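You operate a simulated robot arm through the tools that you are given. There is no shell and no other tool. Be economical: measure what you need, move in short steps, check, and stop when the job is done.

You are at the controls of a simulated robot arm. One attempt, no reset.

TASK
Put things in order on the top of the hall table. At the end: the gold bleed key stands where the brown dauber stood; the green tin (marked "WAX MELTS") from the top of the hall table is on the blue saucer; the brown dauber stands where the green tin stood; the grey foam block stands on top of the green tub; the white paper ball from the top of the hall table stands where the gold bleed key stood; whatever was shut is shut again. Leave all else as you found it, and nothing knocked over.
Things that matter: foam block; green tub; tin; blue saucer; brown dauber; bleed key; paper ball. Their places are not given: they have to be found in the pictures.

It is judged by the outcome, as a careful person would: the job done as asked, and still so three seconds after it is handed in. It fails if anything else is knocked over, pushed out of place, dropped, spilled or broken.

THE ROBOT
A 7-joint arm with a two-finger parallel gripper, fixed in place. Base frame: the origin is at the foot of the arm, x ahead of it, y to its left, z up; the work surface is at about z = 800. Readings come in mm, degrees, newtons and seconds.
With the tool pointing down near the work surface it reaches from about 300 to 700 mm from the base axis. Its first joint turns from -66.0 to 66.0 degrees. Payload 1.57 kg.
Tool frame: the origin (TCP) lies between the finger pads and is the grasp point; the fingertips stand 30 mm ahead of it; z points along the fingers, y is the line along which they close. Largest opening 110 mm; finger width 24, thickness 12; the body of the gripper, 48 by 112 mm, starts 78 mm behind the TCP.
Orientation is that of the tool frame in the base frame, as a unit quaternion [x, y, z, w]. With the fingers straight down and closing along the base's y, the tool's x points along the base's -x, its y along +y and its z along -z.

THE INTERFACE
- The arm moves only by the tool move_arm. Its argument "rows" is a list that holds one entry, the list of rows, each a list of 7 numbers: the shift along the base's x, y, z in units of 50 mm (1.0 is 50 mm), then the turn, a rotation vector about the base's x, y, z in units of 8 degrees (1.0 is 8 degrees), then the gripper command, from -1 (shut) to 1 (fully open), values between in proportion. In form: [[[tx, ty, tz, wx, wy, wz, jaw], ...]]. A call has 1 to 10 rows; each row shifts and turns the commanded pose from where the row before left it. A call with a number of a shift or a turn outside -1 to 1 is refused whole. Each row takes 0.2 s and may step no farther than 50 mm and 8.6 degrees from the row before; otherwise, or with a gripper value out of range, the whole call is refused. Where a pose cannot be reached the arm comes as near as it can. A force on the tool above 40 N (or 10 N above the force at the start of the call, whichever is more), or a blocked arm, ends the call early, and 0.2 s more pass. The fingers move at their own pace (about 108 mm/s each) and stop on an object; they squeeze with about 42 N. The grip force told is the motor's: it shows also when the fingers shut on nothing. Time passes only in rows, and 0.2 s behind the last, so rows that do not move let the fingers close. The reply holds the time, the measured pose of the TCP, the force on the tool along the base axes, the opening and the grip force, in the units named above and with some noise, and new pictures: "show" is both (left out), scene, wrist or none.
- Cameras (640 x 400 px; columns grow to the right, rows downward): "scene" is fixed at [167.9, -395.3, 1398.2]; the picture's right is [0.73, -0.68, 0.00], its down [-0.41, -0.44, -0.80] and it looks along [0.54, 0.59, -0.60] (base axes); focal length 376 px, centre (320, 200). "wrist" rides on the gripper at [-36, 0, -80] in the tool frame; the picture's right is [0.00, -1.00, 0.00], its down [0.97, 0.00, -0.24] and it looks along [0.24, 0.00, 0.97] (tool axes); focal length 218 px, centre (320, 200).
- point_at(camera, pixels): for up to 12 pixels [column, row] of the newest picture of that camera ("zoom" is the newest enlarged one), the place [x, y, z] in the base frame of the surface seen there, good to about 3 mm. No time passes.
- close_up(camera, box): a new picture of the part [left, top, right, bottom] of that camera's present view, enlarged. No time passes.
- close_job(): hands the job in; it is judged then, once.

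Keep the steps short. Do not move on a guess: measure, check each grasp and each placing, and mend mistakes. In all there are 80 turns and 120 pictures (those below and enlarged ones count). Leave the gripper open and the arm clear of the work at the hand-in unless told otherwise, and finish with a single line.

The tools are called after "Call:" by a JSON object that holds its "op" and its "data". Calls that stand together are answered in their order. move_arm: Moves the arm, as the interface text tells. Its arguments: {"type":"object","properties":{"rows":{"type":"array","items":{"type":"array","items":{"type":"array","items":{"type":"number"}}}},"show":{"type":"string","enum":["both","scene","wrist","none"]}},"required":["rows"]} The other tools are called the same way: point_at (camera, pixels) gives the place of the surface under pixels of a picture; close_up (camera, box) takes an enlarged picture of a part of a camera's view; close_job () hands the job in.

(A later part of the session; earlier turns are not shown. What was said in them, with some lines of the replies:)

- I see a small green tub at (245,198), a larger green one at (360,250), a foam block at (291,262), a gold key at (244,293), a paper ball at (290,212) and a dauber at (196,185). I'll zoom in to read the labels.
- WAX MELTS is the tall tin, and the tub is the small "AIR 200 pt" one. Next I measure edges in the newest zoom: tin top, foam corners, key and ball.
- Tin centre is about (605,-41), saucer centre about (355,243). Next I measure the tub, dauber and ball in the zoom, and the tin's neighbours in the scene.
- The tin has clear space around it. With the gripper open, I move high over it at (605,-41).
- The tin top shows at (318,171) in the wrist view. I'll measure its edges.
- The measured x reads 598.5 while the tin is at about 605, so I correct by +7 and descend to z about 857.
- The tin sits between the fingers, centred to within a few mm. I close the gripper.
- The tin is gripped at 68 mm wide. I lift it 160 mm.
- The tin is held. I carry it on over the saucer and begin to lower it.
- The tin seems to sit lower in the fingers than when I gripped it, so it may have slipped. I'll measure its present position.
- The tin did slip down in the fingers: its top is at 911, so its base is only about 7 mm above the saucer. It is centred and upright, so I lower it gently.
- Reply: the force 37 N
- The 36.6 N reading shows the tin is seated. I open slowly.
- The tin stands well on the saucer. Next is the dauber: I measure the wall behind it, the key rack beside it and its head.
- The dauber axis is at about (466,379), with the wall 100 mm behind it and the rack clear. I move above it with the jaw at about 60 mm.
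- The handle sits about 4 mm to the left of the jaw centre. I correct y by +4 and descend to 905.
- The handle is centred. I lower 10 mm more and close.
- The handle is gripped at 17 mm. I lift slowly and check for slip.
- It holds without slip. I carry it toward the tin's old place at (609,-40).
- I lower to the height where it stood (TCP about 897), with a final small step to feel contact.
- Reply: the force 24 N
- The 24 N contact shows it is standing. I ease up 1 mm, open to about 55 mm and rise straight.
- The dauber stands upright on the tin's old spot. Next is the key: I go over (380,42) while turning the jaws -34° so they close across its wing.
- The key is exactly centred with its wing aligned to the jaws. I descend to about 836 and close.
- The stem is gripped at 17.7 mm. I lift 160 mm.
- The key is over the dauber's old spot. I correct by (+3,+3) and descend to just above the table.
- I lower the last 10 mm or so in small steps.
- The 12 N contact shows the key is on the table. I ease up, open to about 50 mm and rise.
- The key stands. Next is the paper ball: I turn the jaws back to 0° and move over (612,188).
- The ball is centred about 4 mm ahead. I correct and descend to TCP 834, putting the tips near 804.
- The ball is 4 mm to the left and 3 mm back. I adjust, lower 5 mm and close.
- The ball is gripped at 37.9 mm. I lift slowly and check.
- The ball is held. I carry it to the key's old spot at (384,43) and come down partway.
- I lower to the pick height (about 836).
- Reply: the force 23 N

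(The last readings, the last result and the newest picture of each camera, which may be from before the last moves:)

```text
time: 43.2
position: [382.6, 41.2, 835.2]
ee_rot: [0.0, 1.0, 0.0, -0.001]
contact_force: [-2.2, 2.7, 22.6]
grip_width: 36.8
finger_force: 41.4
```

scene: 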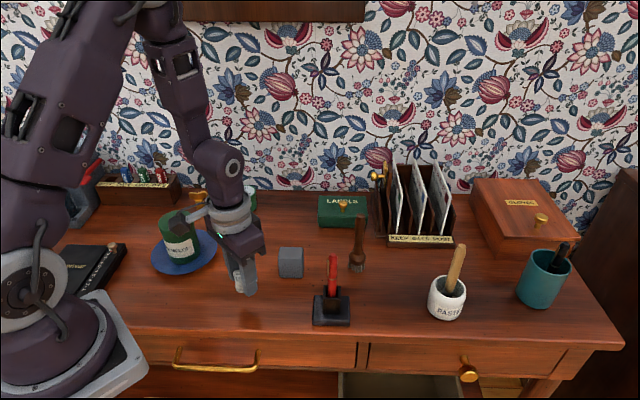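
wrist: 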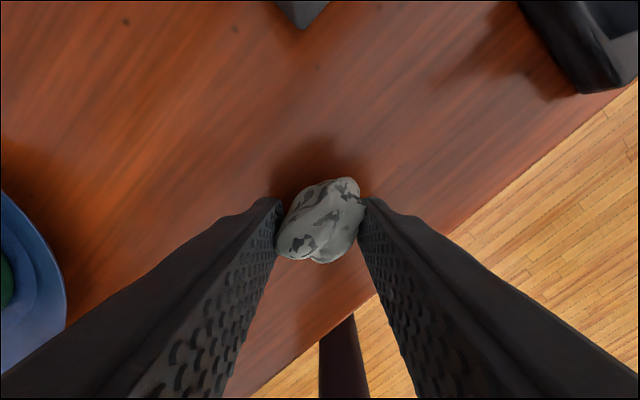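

Contact is felt. I ease up 1 mm and open gently so the ball does not roll.

Call:
{"op": "move_arm", "data": {"rows": [[[0, 0, 0.03, 0, 0, 0, -1], [0, 0, 0, 0, 0, 0, -0.2], [0, 0, 0, 0, 0, 0, 0.1], [0, 0, 0, 0, 0, 0, 0.3], [0, 0, 0.4, 0, 0, 0, 0.3], [0, 0, 0.8, 0, 0, 0, 0.3], [0, 0, 0.9, 0, 0, 0, 0.3], [0, 0, 0.5, 0, 0, 0, 0.3], [0, 0, 0, 0, 0, 0, 0.3]]], "show": "both"}}

```text
time: 45.2
position: [381.5, 40.7, 968.7]
ee_rot: [0.0, 1.0, 0.0, 0.001]
contact_force: [-0.1, -0.5, 0.8]
grip_width: 71.7
finger_force: 0.0
```

scene: 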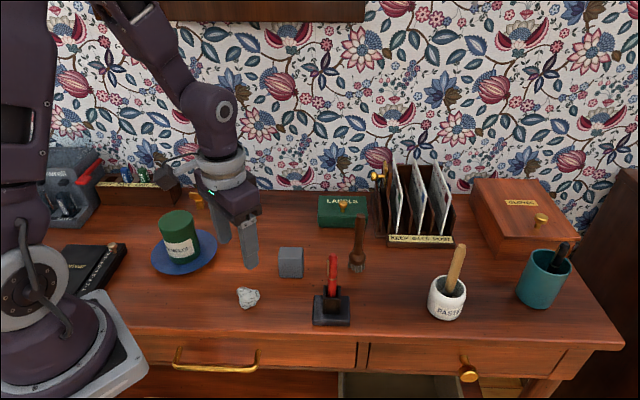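
wrist: 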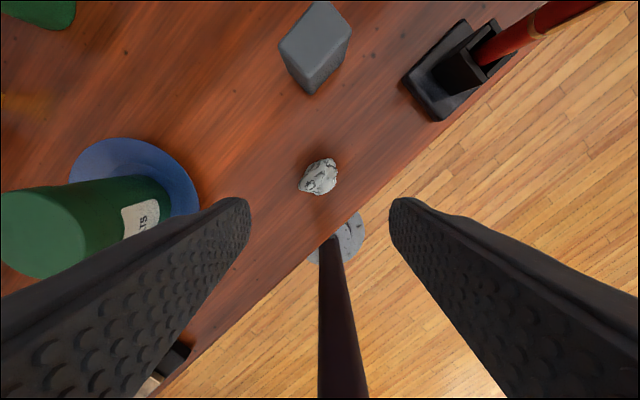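

The ball rests where the key was. Last is the foam block: I move over it at (495,43) for a look from above.

Call:
{"op": "move_arm", "data": {"rows": [[[0.75, 0.02, 0, 0, 0, 0, 0.3], [0.75, 0.02, 0, 0, 0, 0, 0.3], [0.75, 0.02, 0, 0, 0, 0, 0.3], [0, 0, 0, 0, 0, 0, 0.3]]], "show": "wrist"}}

Call:
{"op": "close_up", "data": {"camera": "wrist", "box": [240, 110, 400, 210]}}

```text
time: 46.2
position: [496.9, 43.3, 965.9]
ee_rot: [0.0, 1.0, 0.0, 0.0]
contact_force: [-0.6, 0.3, 1.0]
grip_width: 71.6
finger_force: 0.0
```

wrist: 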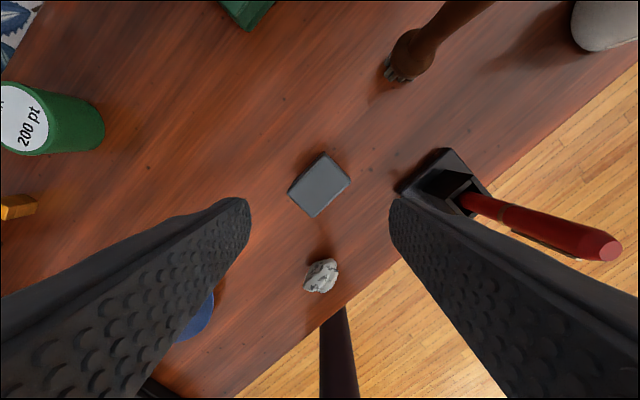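

```text
4.00 times, centred on (320, 160) of wrist
```

zoom: 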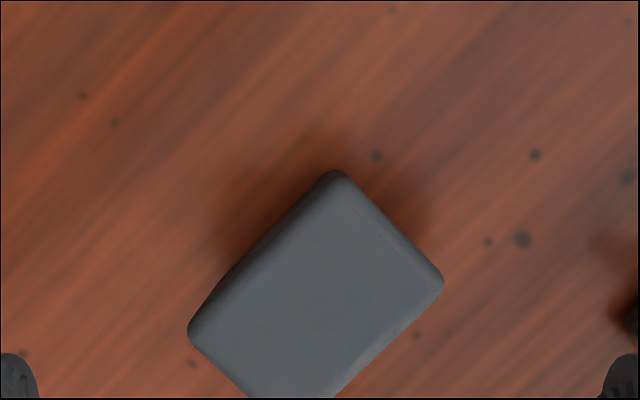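

Call:
{"op": "point_at", "data": {"camera": "wrist", "pixels": [[324, 155], [348, 181], [314, 214], [290, 190], [319, 184]]}}

```text
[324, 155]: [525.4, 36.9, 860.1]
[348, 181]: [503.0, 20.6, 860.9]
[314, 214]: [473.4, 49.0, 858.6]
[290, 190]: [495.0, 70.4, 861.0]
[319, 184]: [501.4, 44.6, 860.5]
```

The block is about 46×32 mm, centred near (499,44), with its short side along about +43°. I turn the jaws -47° to grip that side.

Call:
{"op": "move_arm", "data": {"rows": [[[0.02, 0.01, 0, 0, 0, -0.979, 0.3], [0, 0, 0, 0, 0, -0.979, 0.3], [0, 0, 0, 0, 0, -0.979, 0.3], [0, 0, 0, 0, 0, -0.979, 0.3], [0, 0, 0, 0, 0, -0.979, 0.3], [0, 0, 0, 0, 0, -0.979, 0.3], [0, 0, -0.5, 0, 0, 0, 0.3], [0, 0, 0, 0, 0, 0, 0.3]]], "show": "wrist"}}

```text
time: 48.0
position: [497.5, 43.9, 938.9]
ee_rot: [0.399, 0.917, 0.0, 0.0]
contact_force: [0.1, 0.2, 0.0]
grip_width: 71.8
finger_force: 0.1
```

wrist: 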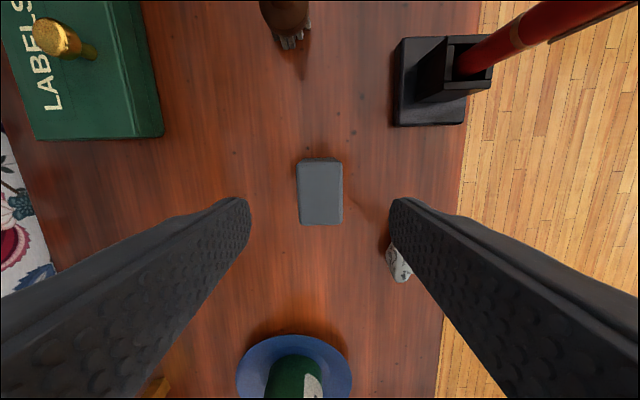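

It is aligned and centred. I descend to about 840 and close.

Call:
{"op": "move_arm", "data": {"rows": [[[0, 0, -0.7, 0, 0, 0, 0.3], [0, 0, -0.7, 0, 0, 0, 0.3], [0, 0, -0.6, 0, 0, 0, 0.3], [0, 0, 0, 0, 0, 0, 0.3], [0, 0, 0, 0, 0, 0, -1], [0, 0, 0, 0, 0, 0, -1], [0, 0, 0, 0, 0, 0, -1]]], "show": "wrist"}}

```text
time: 49.6
position: [497.6, 46.5, 839.3]
ee_rot: [0.398, 0.917, 0.0, 0.0]
contact_force: [-0.8, -0.5, -1.0]
grip_width: 33.9
finger_force: 41.3
```

wrist: 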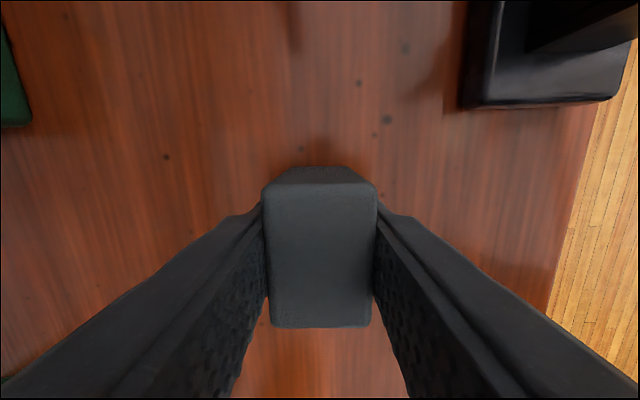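

The block is gripped at 34 mm. I lift it and check for slip.

Call:
{"op": "move_arm", "data": {"rows": [[[0, 0, 0.2, 0, 0, 0, -1], [0, 0, 0.4, 0, 0, 0, -1], [0, 0, 0.6, 0, 0, 0, -1], [0, 0, 0.6, 0, 0, 0, -1], [0, 0, 0.6, 0, 0, 0, -1], [0, 0, 0.2, 0, 0, 0, -1], [0, 0, 0, 0, 0, 0, -1]]], "show": "wrist"}}

```text
time: 51.2
position: [497.2, 45.6, 969.3]
ee_rot: [0.399, 0.917, 0.001, 0.001]
contact_force: [-0.4, 0.0, -0.1]
grip_width: 33.9
finger_force: 40.9
```

wrist: 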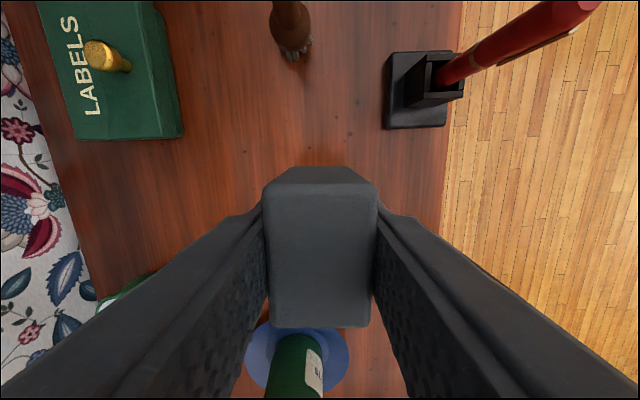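

No slip. I carry the block over the tub at about (555,300).

Call:
{"op": "move_arm", "data": {"rows": [[[0.193, 0.848, 0, 0, 0, 0, -1], [0.193, 0.848, 0, 0, 0, 0, -1], [0.193, 0.848, 0, 0, 0, 0, -1], [0.193, 0.848, 0, 0, 0, 0, -1], [0.193, 0.848, 0, 0, 0, 0, -1], [0.193, 0.848, 0, 0, 0, 0, -1], [0, 0, 0, 0, 0, 0, -1]]], "show": "both"}}

Call:
{"op": "close_up", "data": {"camera": "scene", "box": [180, 120, 310, 240]}}

```text
time: 52.8
position: [555.7, 297.9, 973.4]
ee_rot: [0.398, 0.917, 0.0, 0.0]
contact_force: [1.0, -0.6, -0.2]
grip_width: 33.4
finger_force: 41.2
```

scene: 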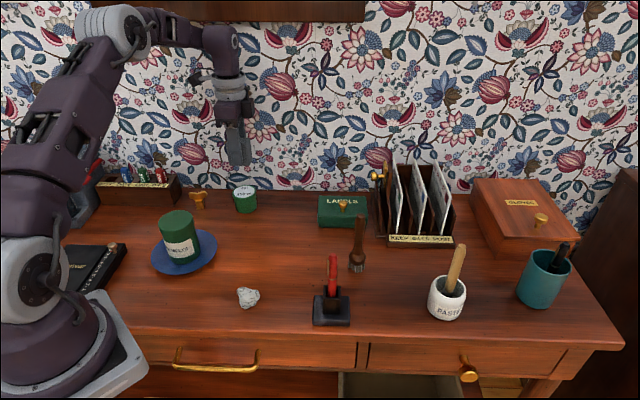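
wrist: 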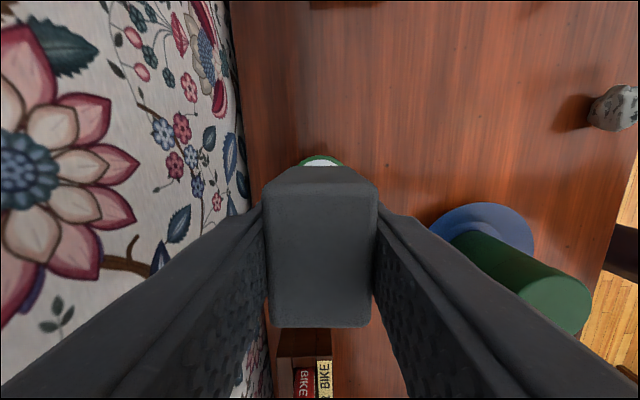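

```text
3.33 times, centred on (245, 180) of scene
```

zoom: 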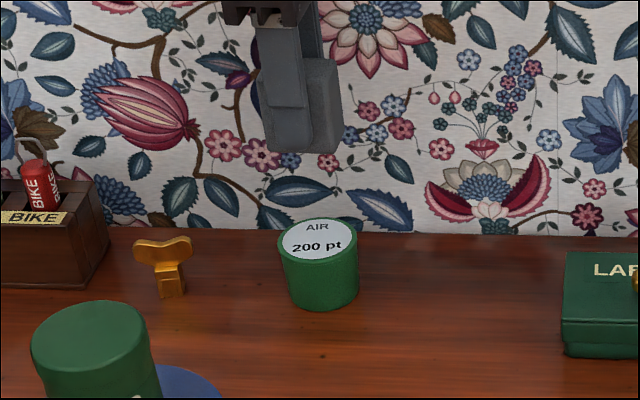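

The visible tub rim puts its centre directly under the TCP. I descend until the block is about 4 mm above the lid.

Call:
{"op": "move_arm", "data": {"rows": [[[0, 0.02, -0.6, 0, 0, 0, -1], [0, 0, -0.6, 0, 0, 0, -1], [0, 0, -0.4, 0, 0, 0, -1], [0, 0, 0, 0, 0, 0, -1]]], "show": "both"}}

Call:
{"op": "close_up", "data": {"camera": "scene", "box": [190, 140, 310, 230]}}

```text
time: 53.8
position: [555.4, 297.4, 891.0]
ee_rot: [0.399, 0.917, 0.0, 0.0]
contact_force: [0.1, 1.1, -0.6]
grip_width: 33.5
finger_force: 41.3
```

scene: 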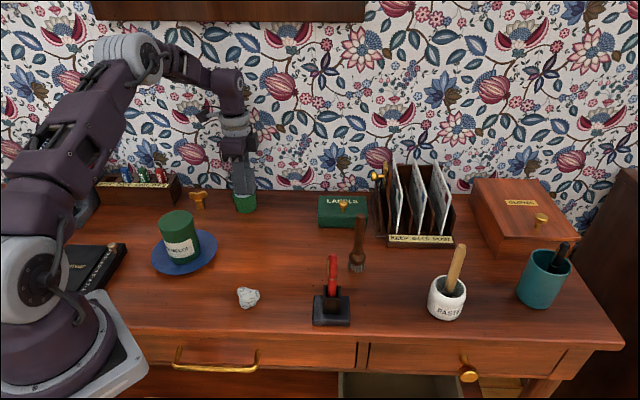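
wrist: 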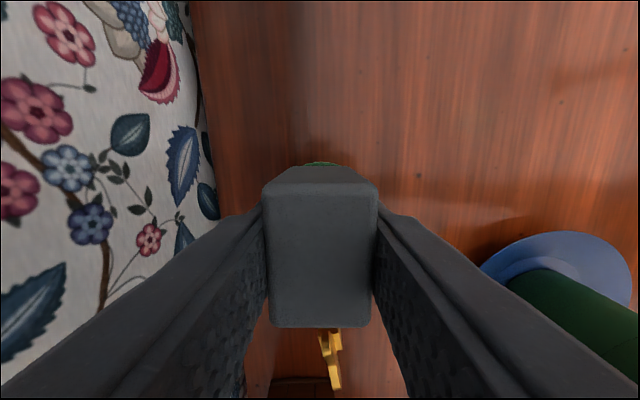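

```text
4.44 times, centred on (250, 185) of scene
```

zoom: 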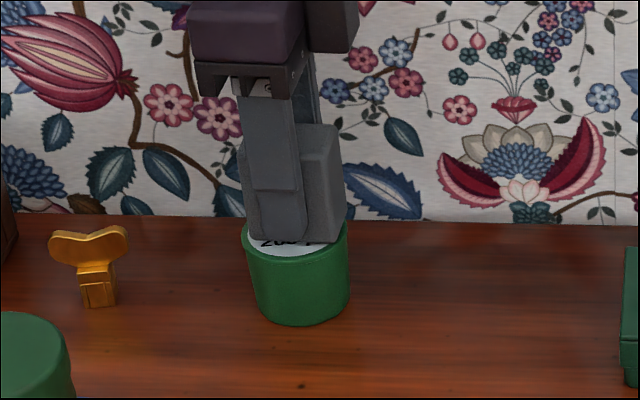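

The block is well centred over the lid. I lower in tiny steps until contact.

Call:
{"op": "move_arm", "data": {"rows": [[[0, 0, -0.04, 0, 0, 0, -1], [0, 0, -0.02, 0, 0, 0, -1], [0, 0, 0, 0, 0, 0, -1]]], "show": "none"}}

```text
time: 54.6
position: [556.5, 298.0, 888.2]
ee_rot: [0.399, 0.917, 0.001, 0.001]
contact_force: [0.0, -0.3, 13.7]
grip_width: 33.5
finger_force: 41.3
```

Contact at 13.7 N. I open gently and rise straight up.

Call:
{"op": "move_arm", "data": {"rows": [[[0, 0, 0.01, 0, 0, 0, -1], [0, 0, 0, 0, 0, 0, -0.2], [0, 0, 0, 0, 0, 0, 0.1], [0, 0, 0, 0, 0, 0, 0.2], [0, 0, 0.4, 0, 0, 0, 0.2], [0, 0, 0.8, 0, 0, 0, 0.2], [0, 0, 0.9, 0, 0, 0, 0.2], [0, 0, 0.4, 0, 0, 0, 0.2], [0, 0, 0, 0, 0, 0, 0.2]]], "show": "both"}}

Call:
{"op": "close_up", "data": {"camera": "scene", "box": [140, 140, 300, 280]}}

```text
time: 56.6
position: [555.6, 298.4, 1011.7]
ee_rot: [0.399, 0.917, 0.0, 0.0]
contact_force: [-0.4, 0.8, 0.5]
grip_width: 66.0
finger_force: 0.1
```

scene: 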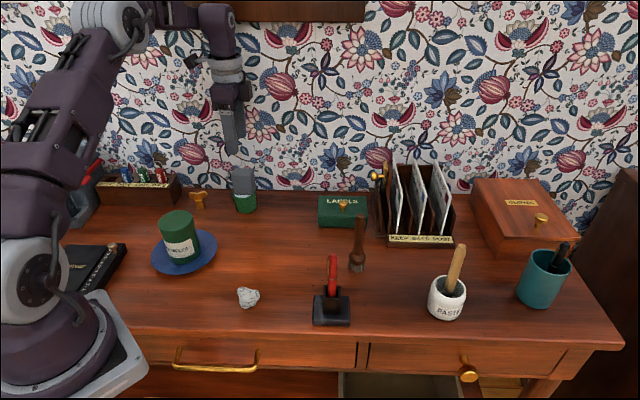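
wrist: 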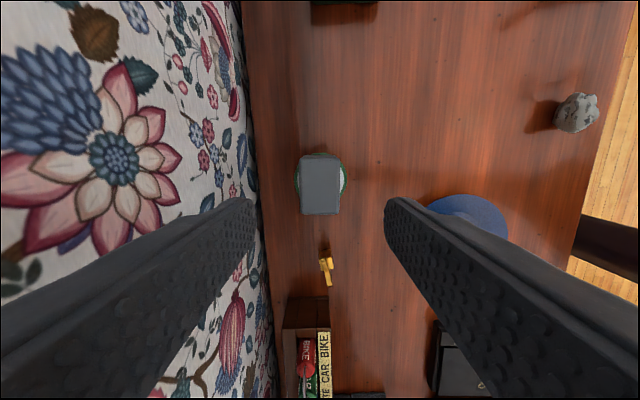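

```text
2.86 times, centred on (220, 210) of scene
```

zoom: 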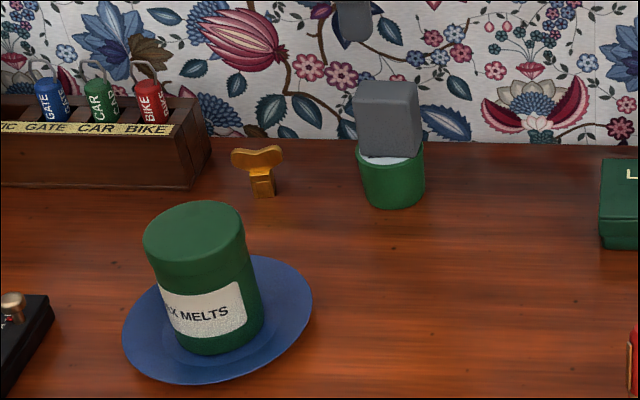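

All five things are in place and standing. I move the arm up and back, with the gripper open, then look once more.

Call:
{"op": "move_arm", "data": {"rows": [[[0, 0, 0.8, 0, 0, 0, 1], [-0.7, -0.4, 0, 0, 0, 0.95, 1], [-0.7, -0.4, 0, 0, 0, 0.95, 1], [-0.7, -0.4, 0, 0, 0, 0.95, 1], [-0.7, -0.4, 0, 0, 0, 0.95, 1], [0, 0, 0, 0, 0, 0.95, 1], [0, 0, 0, 0, 0, 0.95, 1], [0, 0, 0, 0, 0, 0, 1]]], "show": "both"}}

```text
time: 58.4
position: [414.2, 220.8, 1053.8]
ee_rot: [0.012, 1.0, 0.0, 0.0]
contact_force: [-0.3, 0.3, 0.4]
grip_width: 110.0
finger_force: 0.0
```

scene: 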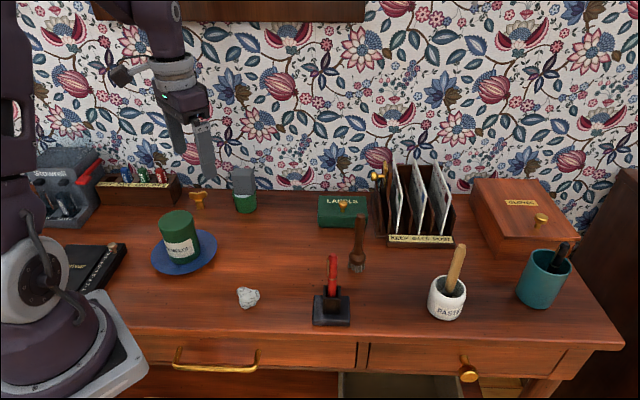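
wrist: 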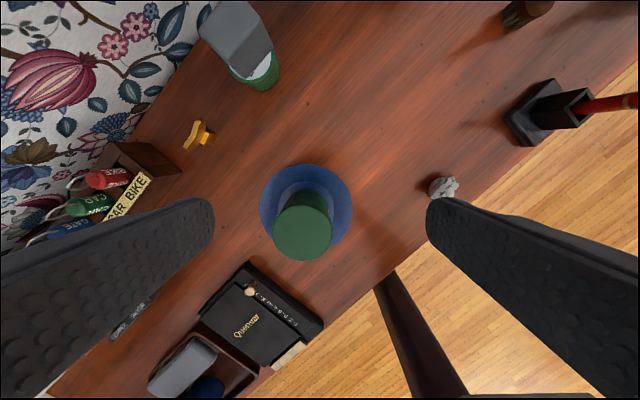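

Everything stands as asked, the rest looks unchanged and the arm is clear, so I hand in.

Call:
{"op": "close_job", "data": {}}

```text
The job is handed in.
```

The job is handed in: the tin is on the blue saucer, the foam block is on the green tub, the dauber, bleed key and paper ball are each on their new spots, nothing was opened, and nothing else looks moved.
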